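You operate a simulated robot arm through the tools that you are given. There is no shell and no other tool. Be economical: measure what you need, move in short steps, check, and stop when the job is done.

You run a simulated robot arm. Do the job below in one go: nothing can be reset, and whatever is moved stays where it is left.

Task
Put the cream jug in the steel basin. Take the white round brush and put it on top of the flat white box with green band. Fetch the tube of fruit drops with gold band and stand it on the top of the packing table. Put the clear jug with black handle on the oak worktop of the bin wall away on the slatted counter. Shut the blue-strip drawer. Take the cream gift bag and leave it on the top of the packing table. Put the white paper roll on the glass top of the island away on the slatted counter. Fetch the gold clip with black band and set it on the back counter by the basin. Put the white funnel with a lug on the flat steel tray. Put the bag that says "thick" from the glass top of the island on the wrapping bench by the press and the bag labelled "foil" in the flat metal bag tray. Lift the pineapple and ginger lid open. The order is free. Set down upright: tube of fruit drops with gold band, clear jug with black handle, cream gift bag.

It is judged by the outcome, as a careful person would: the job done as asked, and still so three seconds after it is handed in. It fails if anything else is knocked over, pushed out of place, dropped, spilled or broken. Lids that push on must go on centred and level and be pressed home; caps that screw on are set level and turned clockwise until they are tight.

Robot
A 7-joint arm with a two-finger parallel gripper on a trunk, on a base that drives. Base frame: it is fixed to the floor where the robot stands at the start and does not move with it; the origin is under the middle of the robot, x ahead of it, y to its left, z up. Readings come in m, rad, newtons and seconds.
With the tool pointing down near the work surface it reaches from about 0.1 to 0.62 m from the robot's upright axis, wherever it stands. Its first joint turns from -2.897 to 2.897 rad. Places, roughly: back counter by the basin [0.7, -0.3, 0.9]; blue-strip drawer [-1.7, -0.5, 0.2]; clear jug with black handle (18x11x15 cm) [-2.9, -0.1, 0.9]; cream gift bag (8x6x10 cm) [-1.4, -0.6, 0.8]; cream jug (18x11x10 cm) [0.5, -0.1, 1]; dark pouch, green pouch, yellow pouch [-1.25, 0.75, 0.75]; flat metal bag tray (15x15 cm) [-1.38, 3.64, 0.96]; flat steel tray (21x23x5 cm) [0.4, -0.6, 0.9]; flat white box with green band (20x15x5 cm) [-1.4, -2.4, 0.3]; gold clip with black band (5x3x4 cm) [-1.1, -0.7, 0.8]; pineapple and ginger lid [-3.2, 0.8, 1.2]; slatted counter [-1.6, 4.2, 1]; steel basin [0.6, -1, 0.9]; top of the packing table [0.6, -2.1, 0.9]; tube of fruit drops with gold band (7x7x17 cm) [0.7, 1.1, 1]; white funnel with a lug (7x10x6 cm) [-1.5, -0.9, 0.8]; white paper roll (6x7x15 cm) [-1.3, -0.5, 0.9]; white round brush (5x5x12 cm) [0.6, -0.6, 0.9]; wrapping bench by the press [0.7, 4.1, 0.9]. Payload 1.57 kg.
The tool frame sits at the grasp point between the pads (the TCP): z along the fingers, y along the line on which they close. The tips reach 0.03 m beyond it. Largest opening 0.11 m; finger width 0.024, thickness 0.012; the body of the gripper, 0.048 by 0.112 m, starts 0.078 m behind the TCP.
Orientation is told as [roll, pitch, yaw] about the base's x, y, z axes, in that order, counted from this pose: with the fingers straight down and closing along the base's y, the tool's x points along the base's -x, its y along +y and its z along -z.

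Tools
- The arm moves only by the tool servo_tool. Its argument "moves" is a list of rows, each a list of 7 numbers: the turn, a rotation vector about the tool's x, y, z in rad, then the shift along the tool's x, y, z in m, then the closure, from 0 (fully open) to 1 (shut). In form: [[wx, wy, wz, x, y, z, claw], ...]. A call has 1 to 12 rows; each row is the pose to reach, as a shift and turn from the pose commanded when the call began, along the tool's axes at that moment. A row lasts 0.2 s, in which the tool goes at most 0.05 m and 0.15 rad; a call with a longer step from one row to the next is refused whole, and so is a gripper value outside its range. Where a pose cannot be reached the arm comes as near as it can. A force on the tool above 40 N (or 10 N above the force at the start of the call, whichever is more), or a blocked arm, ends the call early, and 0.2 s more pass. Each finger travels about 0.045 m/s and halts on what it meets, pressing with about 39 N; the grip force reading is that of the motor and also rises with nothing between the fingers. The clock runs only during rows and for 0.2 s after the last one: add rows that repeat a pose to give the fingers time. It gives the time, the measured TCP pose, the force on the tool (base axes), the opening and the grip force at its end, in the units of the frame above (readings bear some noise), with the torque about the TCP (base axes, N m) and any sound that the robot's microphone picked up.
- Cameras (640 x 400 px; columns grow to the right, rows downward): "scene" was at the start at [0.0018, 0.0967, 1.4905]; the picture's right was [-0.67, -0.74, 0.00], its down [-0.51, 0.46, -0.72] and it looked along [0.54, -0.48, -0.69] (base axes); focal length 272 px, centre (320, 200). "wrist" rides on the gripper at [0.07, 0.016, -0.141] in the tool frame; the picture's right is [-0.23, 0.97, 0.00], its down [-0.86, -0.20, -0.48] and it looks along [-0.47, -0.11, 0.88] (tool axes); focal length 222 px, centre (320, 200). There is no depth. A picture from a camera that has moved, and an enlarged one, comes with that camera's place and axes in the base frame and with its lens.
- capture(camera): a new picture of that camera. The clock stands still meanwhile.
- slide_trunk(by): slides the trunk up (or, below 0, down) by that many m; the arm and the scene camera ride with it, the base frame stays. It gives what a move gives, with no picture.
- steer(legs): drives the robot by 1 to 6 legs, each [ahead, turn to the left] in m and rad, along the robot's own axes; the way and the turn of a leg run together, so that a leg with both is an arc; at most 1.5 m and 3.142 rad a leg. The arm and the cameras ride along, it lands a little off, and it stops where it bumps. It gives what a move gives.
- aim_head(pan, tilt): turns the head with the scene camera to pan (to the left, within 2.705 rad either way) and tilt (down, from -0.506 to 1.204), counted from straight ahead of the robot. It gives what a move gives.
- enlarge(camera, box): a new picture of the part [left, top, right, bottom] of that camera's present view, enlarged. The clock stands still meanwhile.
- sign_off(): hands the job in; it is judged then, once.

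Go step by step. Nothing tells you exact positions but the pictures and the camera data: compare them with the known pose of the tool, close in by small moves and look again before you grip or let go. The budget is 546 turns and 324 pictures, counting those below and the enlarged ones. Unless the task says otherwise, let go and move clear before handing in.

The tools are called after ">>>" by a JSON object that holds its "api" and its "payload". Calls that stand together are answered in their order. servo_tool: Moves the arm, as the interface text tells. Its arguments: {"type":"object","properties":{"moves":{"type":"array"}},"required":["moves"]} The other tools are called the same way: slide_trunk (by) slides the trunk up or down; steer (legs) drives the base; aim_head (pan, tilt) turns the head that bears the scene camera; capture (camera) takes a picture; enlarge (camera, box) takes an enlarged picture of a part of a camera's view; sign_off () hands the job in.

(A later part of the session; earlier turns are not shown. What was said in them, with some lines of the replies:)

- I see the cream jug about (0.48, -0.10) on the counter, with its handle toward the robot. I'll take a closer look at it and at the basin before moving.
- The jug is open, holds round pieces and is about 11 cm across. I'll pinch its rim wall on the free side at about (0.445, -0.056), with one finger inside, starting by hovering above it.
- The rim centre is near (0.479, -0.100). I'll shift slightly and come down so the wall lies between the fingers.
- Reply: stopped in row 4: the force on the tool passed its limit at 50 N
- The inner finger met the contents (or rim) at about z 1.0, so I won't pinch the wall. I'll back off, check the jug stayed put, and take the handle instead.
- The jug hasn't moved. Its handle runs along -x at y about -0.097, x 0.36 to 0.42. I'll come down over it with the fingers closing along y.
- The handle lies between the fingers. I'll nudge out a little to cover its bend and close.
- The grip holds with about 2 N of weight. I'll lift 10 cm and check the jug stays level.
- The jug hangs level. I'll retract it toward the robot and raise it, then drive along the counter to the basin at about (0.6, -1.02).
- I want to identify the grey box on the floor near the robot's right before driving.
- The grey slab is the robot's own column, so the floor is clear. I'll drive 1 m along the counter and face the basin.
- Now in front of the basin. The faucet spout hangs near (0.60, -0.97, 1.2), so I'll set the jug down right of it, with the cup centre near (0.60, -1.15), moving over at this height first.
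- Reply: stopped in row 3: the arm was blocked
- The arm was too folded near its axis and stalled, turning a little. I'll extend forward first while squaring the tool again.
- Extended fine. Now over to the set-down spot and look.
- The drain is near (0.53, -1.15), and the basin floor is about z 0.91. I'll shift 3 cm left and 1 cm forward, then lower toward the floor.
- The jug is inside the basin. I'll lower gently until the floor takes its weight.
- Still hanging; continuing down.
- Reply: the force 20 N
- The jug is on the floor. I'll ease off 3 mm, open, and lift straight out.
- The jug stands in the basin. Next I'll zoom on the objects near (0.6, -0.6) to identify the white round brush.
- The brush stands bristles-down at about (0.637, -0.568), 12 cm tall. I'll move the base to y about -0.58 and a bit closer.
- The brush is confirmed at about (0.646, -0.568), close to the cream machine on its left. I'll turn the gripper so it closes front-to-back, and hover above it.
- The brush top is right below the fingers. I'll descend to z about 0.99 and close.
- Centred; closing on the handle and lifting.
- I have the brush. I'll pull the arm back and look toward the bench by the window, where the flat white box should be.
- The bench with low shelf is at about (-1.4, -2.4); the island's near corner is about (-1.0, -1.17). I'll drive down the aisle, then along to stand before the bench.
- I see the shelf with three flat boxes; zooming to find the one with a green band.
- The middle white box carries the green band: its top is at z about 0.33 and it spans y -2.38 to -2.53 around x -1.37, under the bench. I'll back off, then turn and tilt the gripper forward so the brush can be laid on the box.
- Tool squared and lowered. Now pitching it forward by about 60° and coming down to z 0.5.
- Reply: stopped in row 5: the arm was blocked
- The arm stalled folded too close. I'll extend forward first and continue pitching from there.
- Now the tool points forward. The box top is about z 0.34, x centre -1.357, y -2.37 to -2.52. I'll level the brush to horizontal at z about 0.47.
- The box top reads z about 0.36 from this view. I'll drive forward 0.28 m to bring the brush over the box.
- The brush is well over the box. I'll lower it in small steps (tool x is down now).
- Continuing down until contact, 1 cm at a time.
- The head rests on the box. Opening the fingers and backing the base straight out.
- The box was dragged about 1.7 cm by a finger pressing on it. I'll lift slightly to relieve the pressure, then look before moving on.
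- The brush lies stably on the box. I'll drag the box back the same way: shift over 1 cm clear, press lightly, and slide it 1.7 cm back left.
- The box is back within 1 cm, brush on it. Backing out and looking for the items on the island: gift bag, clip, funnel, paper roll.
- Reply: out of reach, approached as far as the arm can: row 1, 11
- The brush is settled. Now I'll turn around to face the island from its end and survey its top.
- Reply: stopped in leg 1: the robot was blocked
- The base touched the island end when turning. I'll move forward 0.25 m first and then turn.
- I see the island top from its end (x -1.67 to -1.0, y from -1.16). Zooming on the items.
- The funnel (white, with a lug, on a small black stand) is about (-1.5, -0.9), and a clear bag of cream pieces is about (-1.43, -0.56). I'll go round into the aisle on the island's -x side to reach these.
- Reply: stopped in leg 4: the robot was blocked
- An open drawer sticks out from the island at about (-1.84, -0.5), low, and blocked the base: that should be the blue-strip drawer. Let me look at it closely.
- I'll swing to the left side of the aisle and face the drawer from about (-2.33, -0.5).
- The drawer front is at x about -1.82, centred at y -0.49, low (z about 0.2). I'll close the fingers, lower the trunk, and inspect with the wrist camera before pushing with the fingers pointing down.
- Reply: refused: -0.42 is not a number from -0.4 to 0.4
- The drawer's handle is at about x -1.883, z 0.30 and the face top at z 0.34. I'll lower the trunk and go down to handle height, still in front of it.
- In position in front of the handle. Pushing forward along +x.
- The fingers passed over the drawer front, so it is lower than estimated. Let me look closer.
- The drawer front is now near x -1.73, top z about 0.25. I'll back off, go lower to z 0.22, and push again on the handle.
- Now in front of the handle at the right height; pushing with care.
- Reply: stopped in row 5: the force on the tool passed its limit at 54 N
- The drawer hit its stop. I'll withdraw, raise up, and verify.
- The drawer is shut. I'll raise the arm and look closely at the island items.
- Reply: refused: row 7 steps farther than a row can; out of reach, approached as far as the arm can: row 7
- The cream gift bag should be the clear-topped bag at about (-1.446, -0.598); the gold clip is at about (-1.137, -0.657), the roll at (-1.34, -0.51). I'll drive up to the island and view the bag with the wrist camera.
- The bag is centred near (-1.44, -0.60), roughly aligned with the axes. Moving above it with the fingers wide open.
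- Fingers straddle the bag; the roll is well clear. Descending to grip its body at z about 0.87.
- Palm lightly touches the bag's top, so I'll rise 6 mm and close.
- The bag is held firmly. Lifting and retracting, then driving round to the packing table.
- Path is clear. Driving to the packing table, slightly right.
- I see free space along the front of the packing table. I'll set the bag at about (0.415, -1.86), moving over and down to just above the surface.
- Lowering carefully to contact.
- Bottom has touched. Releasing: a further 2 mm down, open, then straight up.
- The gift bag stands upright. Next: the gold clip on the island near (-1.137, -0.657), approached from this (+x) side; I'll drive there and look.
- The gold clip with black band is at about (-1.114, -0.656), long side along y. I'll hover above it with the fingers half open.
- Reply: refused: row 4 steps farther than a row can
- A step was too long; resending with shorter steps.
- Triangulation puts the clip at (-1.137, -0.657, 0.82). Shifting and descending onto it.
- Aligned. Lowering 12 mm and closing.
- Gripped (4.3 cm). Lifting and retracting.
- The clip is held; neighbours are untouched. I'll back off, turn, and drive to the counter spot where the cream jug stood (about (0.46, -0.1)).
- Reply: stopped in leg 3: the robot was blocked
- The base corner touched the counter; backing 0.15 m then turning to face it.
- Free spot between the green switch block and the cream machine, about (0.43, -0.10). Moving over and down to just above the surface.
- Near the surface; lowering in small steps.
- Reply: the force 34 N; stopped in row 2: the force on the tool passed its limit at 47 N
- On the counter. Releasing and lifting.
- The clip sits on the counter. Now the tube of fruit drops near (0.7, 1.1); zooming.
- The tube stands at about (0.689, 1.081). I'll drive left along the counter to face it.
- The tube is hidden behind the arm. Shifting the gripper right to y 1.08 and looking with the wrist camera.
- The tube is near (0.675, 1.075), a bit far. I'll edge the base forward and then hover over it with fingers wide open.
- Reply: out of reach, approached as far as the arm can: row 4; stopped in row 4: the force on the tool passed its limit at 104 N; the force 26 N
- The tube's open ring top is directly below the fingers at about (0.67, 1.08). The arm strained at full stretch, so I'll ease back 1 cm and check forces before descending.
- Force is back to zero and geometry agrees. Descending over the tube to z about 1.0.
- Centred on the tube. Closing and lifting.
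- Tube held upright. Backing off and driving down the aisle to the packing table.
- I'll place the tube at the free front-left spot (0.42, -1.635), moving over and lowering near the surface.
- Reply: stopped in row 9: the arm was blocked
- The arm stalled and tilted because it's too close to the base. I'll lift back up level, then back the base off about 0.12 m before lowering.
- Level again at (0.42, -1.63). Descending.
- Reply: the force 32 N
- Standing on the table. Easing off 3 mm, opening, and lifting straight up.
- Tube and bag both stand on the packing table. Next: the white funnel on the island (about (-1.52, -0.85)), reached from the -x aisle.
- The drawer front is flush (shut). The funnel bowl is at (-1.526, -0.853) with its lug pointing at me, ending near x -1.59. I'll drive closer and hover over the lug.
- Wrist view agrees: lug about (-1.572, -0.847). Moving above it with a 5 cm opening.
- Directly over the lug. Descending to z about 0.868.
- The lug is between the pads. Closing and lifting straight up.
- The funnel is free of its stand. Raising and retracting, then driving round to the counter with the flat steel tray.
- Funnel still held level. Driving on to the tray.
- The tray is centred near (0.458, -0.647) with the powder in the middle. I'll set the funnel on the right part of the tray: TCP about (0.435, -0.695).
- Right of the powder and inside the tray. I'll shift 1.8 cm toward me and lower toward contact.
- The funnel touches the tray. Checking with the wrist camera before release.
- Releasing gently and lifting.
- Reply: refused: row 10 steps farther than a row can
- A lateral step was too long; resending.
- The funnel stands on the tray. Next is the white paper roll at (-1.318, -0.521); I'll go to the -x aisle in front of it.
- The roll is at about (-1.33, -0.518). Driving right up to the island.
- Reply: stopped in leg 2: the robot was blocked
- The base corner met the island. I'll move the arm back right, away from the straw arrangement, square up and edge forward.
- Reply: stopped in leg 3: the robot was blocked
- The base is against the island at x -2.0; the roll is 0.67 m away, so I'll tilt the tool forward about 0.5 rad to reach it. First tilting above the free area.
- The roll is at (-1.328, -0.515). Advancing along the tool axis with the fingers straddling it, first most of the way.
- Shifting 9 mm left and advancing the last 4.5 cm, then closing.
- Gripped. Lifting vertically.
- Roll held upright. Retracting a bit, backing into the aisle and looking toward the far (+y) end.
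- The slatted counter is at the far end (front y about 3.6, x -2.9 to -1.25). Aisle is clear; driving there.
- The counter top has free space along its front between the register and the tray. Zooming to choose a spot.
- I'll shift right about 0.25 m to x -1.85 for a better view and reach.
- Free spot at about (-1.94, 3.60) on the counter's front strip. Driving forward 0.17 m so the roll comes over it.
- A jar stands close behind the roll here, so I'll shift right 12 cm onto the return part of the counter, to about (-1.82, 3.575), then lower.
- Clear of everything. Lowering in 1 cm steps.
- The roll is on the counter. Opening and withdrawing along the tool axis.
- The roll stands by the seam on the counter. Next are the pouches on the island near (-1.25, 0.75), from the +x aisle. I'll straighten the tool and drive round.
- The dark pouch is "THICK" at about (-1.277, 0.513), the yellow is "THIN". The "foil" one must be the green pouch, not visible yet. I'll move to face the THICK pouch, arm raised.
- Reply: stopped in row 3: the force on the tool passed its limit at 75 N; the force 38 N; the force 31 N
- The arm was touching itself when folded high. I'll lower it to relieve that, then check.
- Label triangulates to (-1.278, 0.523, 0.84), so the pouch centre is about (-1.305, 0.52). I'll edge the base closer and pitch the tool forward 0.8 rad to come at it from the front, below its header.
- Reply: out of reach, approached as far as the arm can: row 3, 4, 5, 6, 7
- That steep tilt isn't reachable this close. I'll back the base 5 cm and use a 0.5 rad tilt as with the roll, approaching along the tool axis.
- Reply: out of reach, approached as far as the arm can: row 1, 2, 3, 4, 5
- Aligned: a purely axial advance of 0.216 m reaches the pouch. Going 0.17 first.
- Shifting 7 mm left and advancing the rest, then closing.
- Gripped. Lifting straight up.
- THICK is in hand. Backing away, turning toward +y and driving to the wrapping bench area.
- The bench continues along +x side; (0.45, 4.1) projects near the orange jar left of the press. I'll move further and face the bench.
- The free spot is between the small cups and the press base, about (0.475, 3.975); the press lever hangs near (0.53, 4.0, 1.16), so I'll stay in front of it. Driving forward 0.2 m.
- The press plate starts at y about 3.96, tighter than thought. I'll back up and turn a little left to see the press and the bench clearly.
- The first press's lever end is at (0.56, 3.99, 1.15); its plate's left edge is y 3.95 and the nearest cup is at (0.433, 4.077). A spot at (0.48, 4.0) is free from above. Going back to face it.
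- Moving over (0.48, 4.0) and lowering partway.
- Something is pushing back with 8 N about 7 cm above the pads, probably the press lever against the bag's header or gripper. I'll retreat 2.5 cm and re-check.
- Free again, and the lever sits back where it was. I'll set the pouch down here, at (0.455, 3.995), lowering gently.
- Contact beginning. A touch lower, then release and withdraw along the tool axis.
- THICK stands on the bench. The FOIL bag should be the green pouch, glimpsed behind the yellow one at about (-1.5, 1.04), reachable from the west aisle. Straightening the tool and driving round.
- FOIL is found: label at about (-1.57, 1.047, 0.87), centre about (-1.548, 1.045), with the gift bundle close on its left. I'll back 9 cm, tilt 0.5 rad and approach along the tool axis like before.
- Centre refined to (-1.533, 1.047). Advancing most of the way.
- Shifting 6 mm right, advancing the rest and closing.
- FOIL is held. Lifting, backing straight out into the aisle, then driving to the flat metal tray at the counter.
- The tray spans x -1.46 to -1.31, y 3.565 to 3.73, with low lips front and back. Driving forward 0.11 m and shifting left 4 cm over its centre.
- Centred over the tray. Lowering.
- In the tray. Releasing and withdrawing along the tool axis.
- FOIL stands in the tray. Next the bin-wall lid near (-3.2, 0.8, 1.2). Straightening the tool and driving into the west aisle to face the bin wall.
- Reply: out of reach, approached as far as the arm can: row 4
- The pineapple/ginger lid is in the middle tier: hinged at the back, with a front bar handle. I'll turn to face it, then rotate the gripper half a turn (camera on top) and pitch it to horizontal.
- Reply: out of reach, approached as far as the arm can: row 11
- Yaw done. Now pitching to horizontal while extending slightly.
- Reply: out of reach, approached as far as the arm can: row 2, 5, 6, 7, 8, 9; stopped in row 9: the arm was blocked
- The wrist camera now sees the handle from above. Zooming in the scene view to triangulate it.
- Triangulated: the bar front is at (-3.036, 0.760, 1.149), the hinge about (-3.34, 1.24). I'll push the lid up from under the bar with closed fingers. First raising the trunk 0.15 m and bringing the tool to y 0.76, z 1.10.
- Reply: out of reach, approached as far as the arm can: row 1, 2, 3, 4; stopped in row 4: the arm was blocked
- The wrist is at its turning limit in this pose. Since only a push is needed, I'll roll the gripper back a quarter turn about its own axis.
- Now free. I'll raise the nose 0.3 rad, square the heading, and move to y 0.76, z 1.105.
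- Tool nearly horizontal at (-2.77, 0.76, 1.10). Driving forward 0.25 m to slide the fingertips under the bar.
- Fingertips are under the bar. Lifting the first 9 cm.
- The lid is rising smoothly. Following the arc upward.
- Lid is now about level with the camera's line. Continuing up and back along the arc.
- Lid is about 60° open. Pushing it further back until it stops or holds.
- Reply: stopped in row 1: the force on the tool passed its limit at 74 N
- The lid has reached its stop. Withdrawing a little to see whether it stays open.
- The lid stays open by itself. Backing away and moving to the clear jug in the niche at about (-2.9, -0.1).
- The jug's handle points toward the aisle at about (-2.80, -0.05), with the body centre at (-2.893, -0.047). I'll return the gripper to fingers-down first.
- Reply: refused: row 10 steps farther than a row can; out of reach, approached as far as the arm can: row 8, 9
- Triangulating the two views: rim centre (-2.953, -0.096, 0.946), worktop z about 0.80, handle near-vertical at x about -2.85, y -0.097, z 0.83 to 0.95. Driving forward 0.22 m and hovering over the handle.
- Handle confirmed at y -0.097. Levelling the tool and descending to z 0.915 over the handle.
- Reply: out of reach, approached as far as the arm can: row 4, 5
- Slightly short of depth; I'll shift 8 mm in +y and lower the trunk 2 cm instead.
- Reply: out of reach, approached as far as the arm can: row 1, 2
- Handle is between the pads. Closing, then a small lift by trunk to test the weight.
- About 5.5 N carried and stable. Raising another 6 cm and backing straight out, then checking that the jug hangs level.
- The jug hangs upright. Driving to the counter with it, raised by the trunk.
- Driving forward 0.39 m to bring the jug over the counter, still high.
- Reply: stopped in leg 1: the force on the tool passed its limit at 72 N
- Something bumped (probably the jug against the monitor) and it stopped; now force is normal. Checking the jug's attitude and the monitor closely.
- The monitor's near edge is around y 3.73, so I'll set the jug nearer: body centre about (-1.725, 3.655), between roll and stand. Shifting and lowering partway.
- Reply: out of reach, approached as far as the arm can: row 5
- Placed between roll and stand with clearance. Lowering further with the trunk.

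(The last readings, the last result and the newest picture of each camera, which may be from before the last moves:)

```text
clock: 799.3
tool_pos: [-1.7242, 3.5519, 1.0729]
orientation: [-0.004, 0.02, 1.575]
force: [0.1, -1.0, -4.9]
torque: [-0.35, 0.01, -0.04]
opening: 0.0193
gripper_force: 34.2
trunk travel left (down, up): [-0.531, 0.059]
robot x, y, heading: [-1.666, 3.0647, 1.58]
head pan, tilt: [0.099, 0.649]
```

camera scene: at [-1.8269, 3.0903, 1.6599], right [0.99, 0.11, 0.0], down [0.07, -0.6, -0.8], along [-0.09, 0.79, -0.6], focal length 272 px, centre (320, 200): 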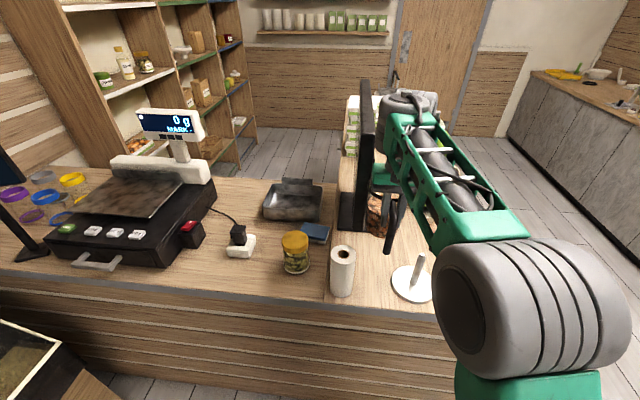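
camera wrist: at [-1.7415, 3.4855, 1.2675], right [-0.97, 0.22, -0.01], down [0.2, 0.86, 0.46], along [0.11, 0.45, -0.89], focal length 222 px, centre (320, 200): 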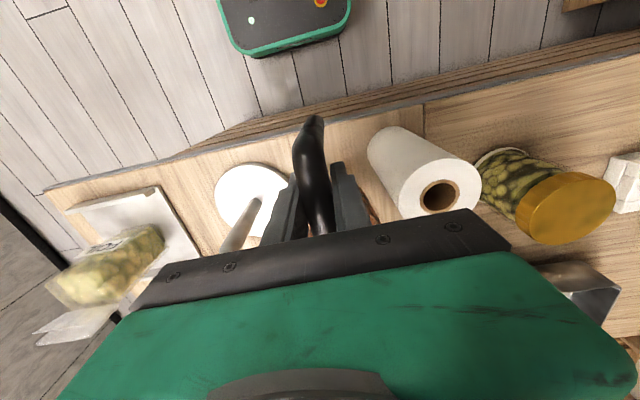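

>>> {"api": "slide_trunk", "payload": {"by": -0.006}}

>>> {"api": "slide_trunk", "payload": {"by": -0.005}}

>>> {"api": "enlarge", "payload": {"camera": "scene", "box": [320, 180, 440, 320]}}

```text
clock: 799.9
tool_pos: [-1.7243, 3.5521, 1.0669]
orientation: [-0.004, 0.017, 1.576]
force: [-0.7, 1.1, 0.8]
torque: [0.16, -0.12, 0.1]
opening: 0.0197
gripper_force: 33.1
trunk travel left (down, up): [-0.525, 0.065]
robot x, y, heading: [-1.6621, 3.0642, 1.583]
head pan, tilt: [0.099, 0.649]
```

```text
clock: 800.4
tool_pos: [-1.7255, 3.5501, 1.0648]
orientation: [-0.001, 0.013, 1.575]
force: [-4.6, -6.3, 28.6]
torque: [0.42, -0.09, 0.06]
opening: 0.0199
gripper_force: 33.5
trunk travel left (down, up): [-0.52, 0.07]
robot x, y, heading: [-1.6638, 3.0639, 1.585]
head pan, tilt: [0.099, 0.649]
```

```text
2.86 times, centred on (380, 250) of scene
camera zoom: at [-1.8276, 3.0864, 1.5954], right [0.99, 0.11, 0.0], down [0.07, -0.6, -0.8], along [-0.09, 0.79, -0.6], focal length 777 px, centre (149, 57)
```

zoom: 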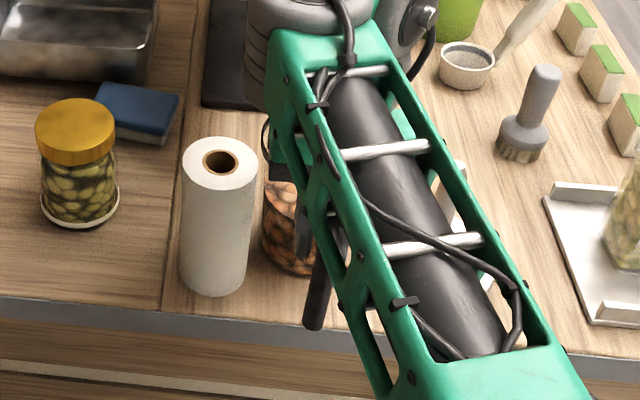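

The jug rests on the counter. Easing up 3 mm, opening, and lifting off.

>>> {"api": "slide_trunk", "payload": {"by": 0.004}}

>>> {"api": "servo_tool", "payload": {"moves": [[0, 0, 0, 0, 0, 0, 0.7], [0, 0, 0, 0, 0, 0, 0.6], [0, 0, 0, 0, 0, 0, 0.55], [0, 0, 0, 0, 0, 0, 0.55], [0, 0, 0, 0, 0, -0.02, 0.55], [0, 0, 0, 0, 0, -0.05, 0.55], [0, 0, 0, 0, 0, -0.09, 0.55], [0, 0, 0, 0, 0, -0.13, 0.55], [0, 0, 0, 0, 0, -0.16, 0.55]]}}

>>> {"api": "capture", "payload": {"camera": "wrist"}}

>>> {"api": "enlarge", "payload": {"camera": "scene", "box": [320, 160, 440, 300]}}

```text
clock: 800.9
tool_pos: [-1.7247, 3.5504, 1.0667]
orientation: [-0.003, 0.018, 1.576]
force: [-5.3, -0.6, 16.2]
torque: [0.51, -0.05, 0.23]
opening: 0.0193
gripper_force: 33.4
trunk travel left (down, up): [-0.524, 0.066]
robot x, y, heading: [-1.6623, 3.0651, 1.583]
head pan, tilt: [0.099, 0.649]
```

```text
clock: 802.9
tool_pos: [-1.7238, 3.5496, 1.2197]
orientation: [0.001, 0.021, 1.573]
force: [0.7, -1.3, -0.1]
torque: [0.17, 0.06, -0.01]
opening: 0.0494
gripper_force: 0.1
out of reach, approached as far as the arm can: row 9
trunk travel left (down, up): [-0.524, 0.066]
robot x, y, heading: [-1.6672, 3.066, 1.579]
head pan, tilt: [0.099, 0.649]
```

```text
63 pictures are left
camera wrist: at [-1.7404, 3.4832, 1.3611], right [-0.97, 0.23, 0.0], down [0.2, 0.86, 0.46], along [0.11, 0.45, -0.89], focal length 222 px, centre (320, 200)
```

wrist: 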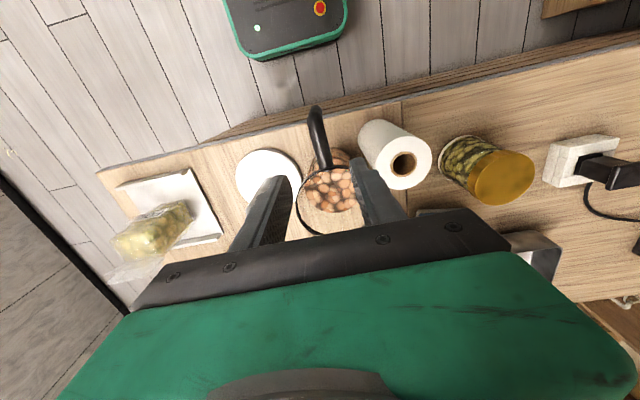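

```text
2.86 times, centred on (380, 230) of scene
camera zoom: at [-1.825, 3.0838, 1.5993], right [0.99, 0.11, 0.0], down [0.07, -0.6, -0.8], along [-0.09, 0.79, -0.6], focal length 777 px, centre (149, 114)
```

zoom: 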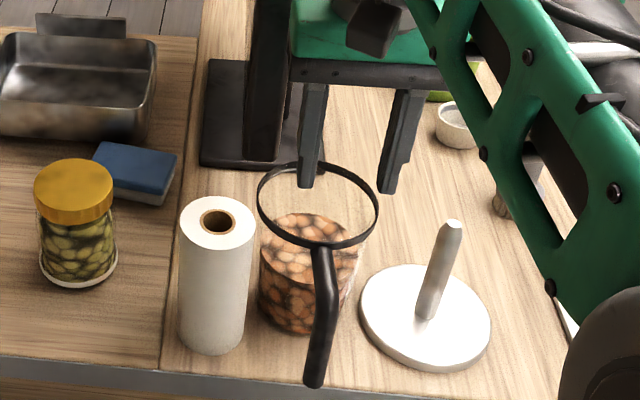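

The jug stands upright on the counter with clearance all round. Backing away and doing a last check of the lid.

>>> {"api": "steer", "payload": {"legs": [[-0.4, 0], [0, 1.0], [0.55, 0], [0, 0.57], [0.7, 0]]}}

>>> {"api": "aim_head", "payload": {"pan": -0.9, "tilt": 0.3}}

>>> {"api": "capture", "payload": {"camera": "scene"}}

```text
clock: 814.3
tool_pos: [-2.9626, 2.8677, 1.2198]
orientation: [0.003, 0.048, -3.138]
force: [4.1, 0.3, 1.2]
torque: [0.01, -0.04, -0.15]
opening: 0.0493
gripper_force: 0.1
trunk travel left (down, up): [-0.524, 0.066]
robot x, y, heading: [-2.486, 2.9306, -3.127]
head pan, tilt: [0.099, 0.649]
stopped in leg 5: the force on the tool passed its limit at 108 N (the readings are from after the stop); the commanded pose is now the measured one
```

```text
clock: 815.5
tool_pos: [-2.9623, 2.8665, 1.2195]
orientation: [0.003, 0.047, -3.138]
force: [9.6, -0.4, 3.5]
torque: [0.13, -0.16, -0.27]
opening: 0.0493
gripper_force: 0.0
trunk travel left (down, up): [-0.524, 0.066]
robot x, y, heading: [-2.4823, 2.9307, -3.124]
head pan, tilt: [-0.901, 0.3]
```

```text
61 pictures are left
camera scene: at [-2.4784, 2.8486, 1.6307], right [0.77, 0.63, 0.0], down [0.19, -0.23, -0.96], along [-0.61, 0.74, -0.3], focal length 272 px, centre (320, 200)
```

scene: 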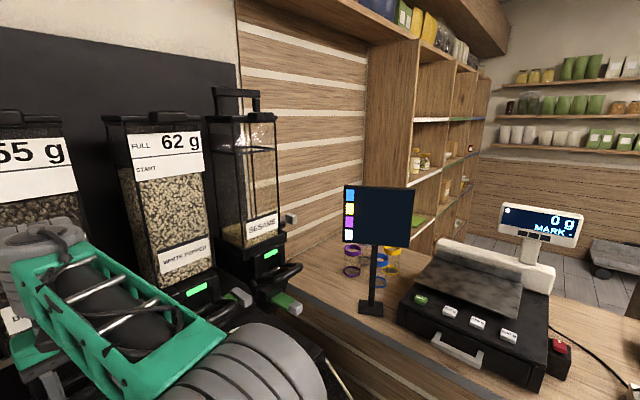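

I drove too far toward the wall and the gripper touched the dispensers. Backing off straight and checking for any damage.

>>> {"api": "steer", "payload": {"legs": [[-0.35, 0]]}}

>>> {"api": "aim_head", "payload": {"pan": 0.1, "tilt": 0.45}}

>>> {"api": "capture", "payload": {"camera": "scene"}}

```text
clock: 817.8
tool_pos: [-2.6136, 2.8705, 1.2193]
orientation: [0.001, 0.05, -3.131]
force: [-0.3, -0.6, 0.5]
torque: [-0.02, -0.01, 0.01]
opening: 0.0493
gripper_force: 0.0
trunk travel left (down, up): [-0.524, 0.066]
robot x, y, heading: [-2.1319, 2.9407, -3.119]
head pan, tilt: [-0.901, 0.3]
```

```text
clock: 819.1
tool_pos: [-2.6137, 2.8706, 1.22]
orientation: [0.002, 0.047, -3.13]
force: [-0.3, -0.8, 0.0]
torque: [-0.03, 0.0, -0.02]
opening: 0.0496
gripper_force: 0.1
trunk travel left (down, up): [-0.524, 0.066]
robot x, y, heading: [-2.1348, 2.9383, -3.125]
head pan, tilt: [0.099, 0.45]
```

```text
60 pictures are left
camera scene: at [-2.1618, 2.7721, 1.6168], right [-0.12, 0.99, 0.0], down [0.43, 0.05, -0.9], along [-0.89, -0.11, -0.44], focal length 272 px, centre (320, 200)
```

scene: 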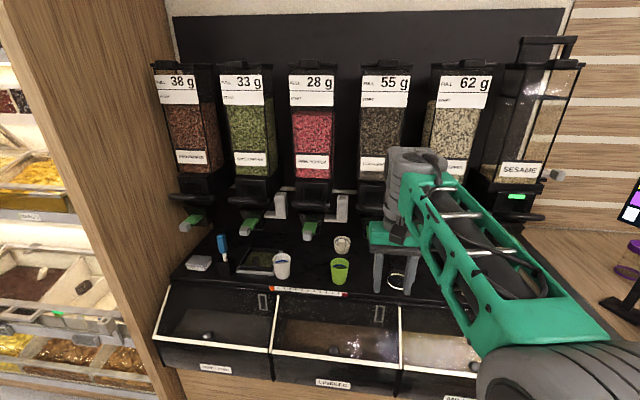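

>>> {"api": "enlarge", "payload": {"camera": "scene", "box": [160, 150, 380, 310]}}

>>> {"api": "steer", "payload": {"legs": [[-0.05, 0], [0, 0.5]]}}

>>> {"api": "aim_head", "payload": {"pan": -0.55, "tilt": 0.55}}

>>> {"api": "enlarge", "payload": {"camera": "scene", "box": [180, 80, 480, 320]}}

```text
2.50 times, centred on (270, 230) of scene
camera zoom: at [-2.1618, 2.7721, 1.6168], right [-0.12, 0.99, 0.0], down [0.43, 0.05, -0.9], along [-0.89, -0.11, -0.44], focal length 680 px, centre (445, 125)
```

zoom: 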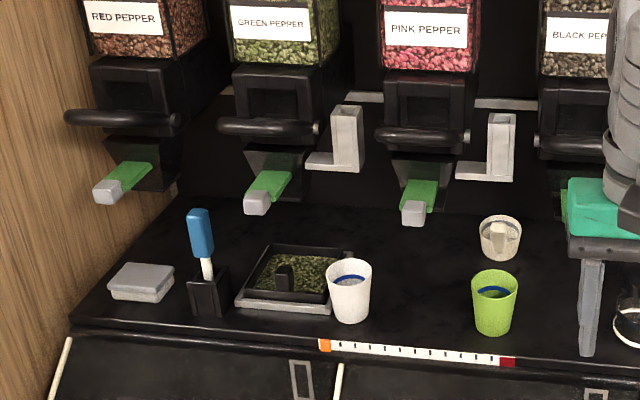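

```text
clock: 821.4
tool_pos: [-2.4735, 2.6504, 1.2199]
orientation: [0.0, 0.05, -2.63]
force: [0.0, 0.4, 0.4]
torque: [0.02, 0.01, 0.01]
opening: 0.0495
gripper_force: 0.1
trunk travel left (down, up): [-0.524, 0.066]
robot x, y, heading: [-2.082, 2.9381, -2.617]
head pan, tilt: [0.099, 0.45]
```

```text
clock: 822.5
tool_pos: [-2.4738, 2.6499, 1.2197]
orientation: [0.004, 0.048, -2.629]
force: [0.5, 0.2, -0.4]
torque: [0.01, -0.01, -0.01]
opening: 0.0499
gripper_force: 0.0
trunk travel left (down, up): [-0.524, 0.066]
robot x, y, heading: [-2.082, 2.9391, -2.62]
head pan, tilt: [-0.55, 0.55]
```

```text
1.67 times, centred on (330, 200) of scene
camera zoom: at [-2.044, 2.8357, 1.6077], right [0.03, 1.0, 0.0], down [0.52, -0.02, -0.85], along [-0.85, 0.03, -0.52], focal length 454 px, centre (303, 200)
```

zoom: 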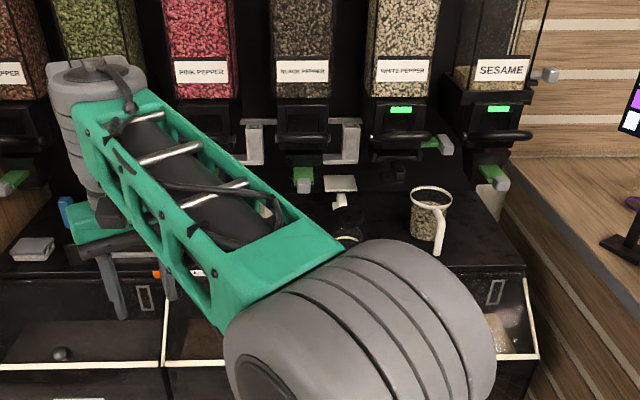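

The dispensers are all upright in line and nothing fell. Now down the aisle to confirm the lid is still open.

>>> {"api": "steer", "payload": {"legs": [[0, 1.05], [1.3, 0]]}}

>>> {"api": "aim_head", "payload": {"pan": -1.0, "tilt": 0.3}}

>>> {"api": "capture", "payload": {"camera": "scene"}}

```text
clock: 831.6
tool_pos: [-2.0717, 1.1603, 1.2195]
orientation: [0.001, 0.048, -1.623]
force: [0.0, 0.6, -0.7]
torque: [0.01, -0.04, 0.01]
opening: 0.0495
gripper_force: 0.0
trunk travel left (down, up): [-0.524, 0.066]
robot x, y, heading: [-2.11, 1.6391, -1.608]
head pan, tilt: [-0.55, 0.55]
```

```text
clock: 832.5
tool_pos: [-2.0723, 1.1607, 1.2199]
orientation: [0.002, 0.048, -1.623]
force: [0.5, 0.3, -0.6]
torque: [0.02, 0.0, -0.01]
opening: 0.0495
gripper_force: 0.1
trunk travel left (down, up): [-0.524, 0.066]
robot x, y, heading: [-2.1115, 1.6441, -1.611]
head pan, tilt: [-1.0, 0.3]
```

```text
57 pictures are left
camera scene: at [-2.0322, 1.6498, 1.6307], right [-0.51, 0.86, 0.0], down [0.26, 0.15, -0.96], along [-0.82, -0.48, -0.3], focal length 272 px, centre (320, 200)
```

scene: 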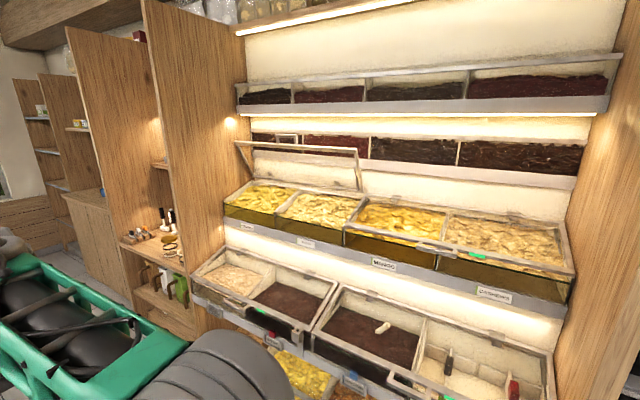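

The lid is still open. One last look across at the counter and packing table from the aisle.

>>> {"api": "steer", "payload": {"legs": [[0, -0.05], [1.2, 0], [0.9, 0]]}}

>>> {"api": "aim_head", "payload": {"pan": 1.3, "tilt": 0.25}}

>>> {"api": "capture", "payload": {"camera": "scene"}}

```text
clock: 843.5
tool_pos: [-2.2473, -0.9545, 1.2204]
orientation: [0.001, 0.049, -1.651]
force: [0.6, -0.6, -0.2]
torque: [-0.02, 0.03, 0.0]
opening: 0.0494
gripper_force: 0.0
trunk travel left (down, up): [-0.524, 0.066]
robot x, y, heading: [-2.2659, -0.471, -1.637]
head pan, tilt: [-1.0, 0.3]
```

```text
clock: 845.6
tool_pos: [-2.2477, -0.9528, 1.2198]
orientation: [0.001, 0.048, -1.652]
force: [-0.4, -0.5, 0.0]
torque: [-0.02, 0.0, -0.01]
opening: 0.0495
gripper_force: 0.2
trunk travel left (down, up): [-0.524, 0.066]
robot x, y, heading: [-2.272, -0.4691, -1.638]
head pan, tilt: [1.3, 0.25]
```

```text
56 pictures are left
camera scene: at [-2.0226, -0.4529, 1.6354], right [-0.33, -0.94, 0.0], down [-0.23, 0.08, -0.97], along [0.91, -0.32, -0.25], focal length 272 px, centre (320, 200)
```

scene: 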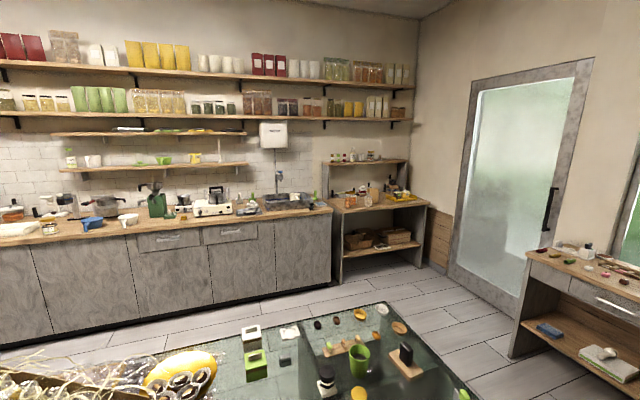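

>>> {"api": "enlarge", "payload": {"camera": "scene", "box": [180, 170, 320, 230]}}

>>> {"api": "enlarge", "payload": {"camera": "scene", "box": [320, 160, 440, 230]}}

>>> {"api": "enlarge", "payload": {"camera": "scene", "box": [520, 310, 640, 390]}}

```text
4.57 times, centred on (250, 200) of scene
camera zoom: at [-2.0226, -0.4529, 1.6354], right [-0.33, -0.94, 0.0], down [-0.23, 0.08, -0.97], along [0.91, -0.32, -0.25], focal length 1244 px, centre (640, 200)
```

zoom: 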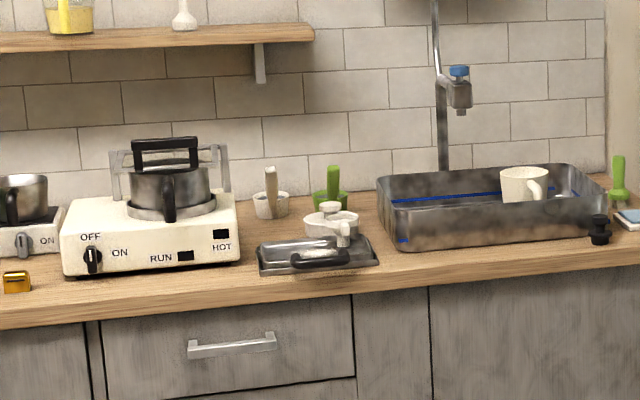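

```text
5.33 times, centred on (380, 195) of scene
camera zoom: at [-2.0226, -0.4529, 1.6354], right [-0.33, -0.94, 0.0], down [-0.23, 0.08, -0.97], along [0.91, -0.32, -0.25], focal length 1451 px, centre (0, 227)
```

zoom: 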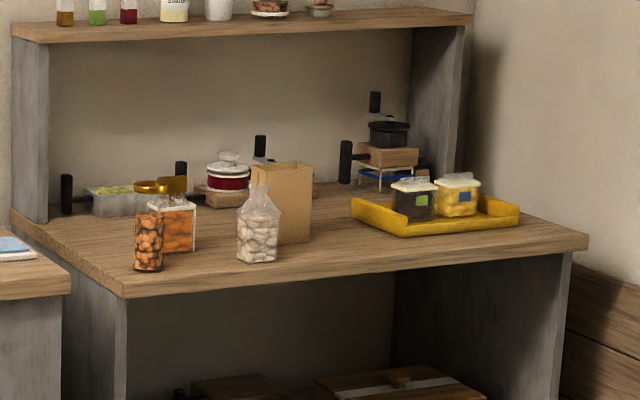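

```text
5.00 times, centred on (580, 350) of scene
camera zoom: at [-2.0226, -0.4529, 1.6354], right [-0.33, -0.94, 0.0], down [-0.23, 0.08, -0.97], along [0.91, -0.32, -0.25], focal length 1360 px, centre (-980, -550)
```

zoom: 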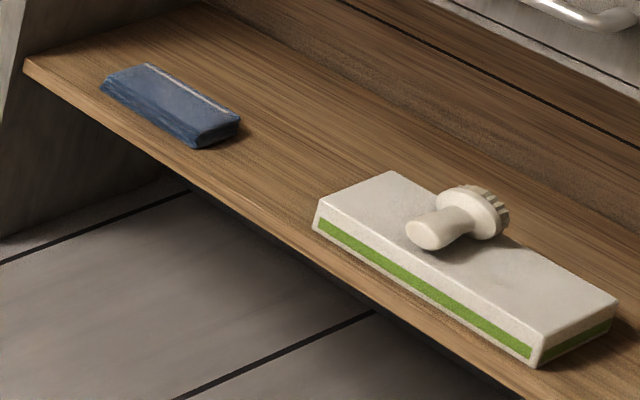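

Everything is where it was asked: jug in basin, clip on counter, funnel on tray, tube and gift bag upright on the packing table, brush on the green-band box, drawer shut, lid open, roll, clear jug and pouches placed. The gripper is empty and clear, so I hand in.

>>> {"api": "sign_off", "payload": {}}

```text
The job is handed in.
```

I finished all twelve parts of the job and handed it in; the gripper is empty and clear.

Three things to know about how it went:
- **Flat white box:** the fingers dragged it about 2 cm while I released the brush. I slid it back, and it ended within about 1 cm of where it started.
- **Dispensers:** on the last drive the gripper hit the pepper dispensers with about 108 N. I looked afterwards and everything was still upright and in line, with nothing fallen. I had no earlier picture of them to compare with.
- **Press and monitor:** I bumped the press lever while setting down the THICK bag, and the monitor (or something near it) while placing the clear jug. The lever returned to its place, and the monitor base had not moved.
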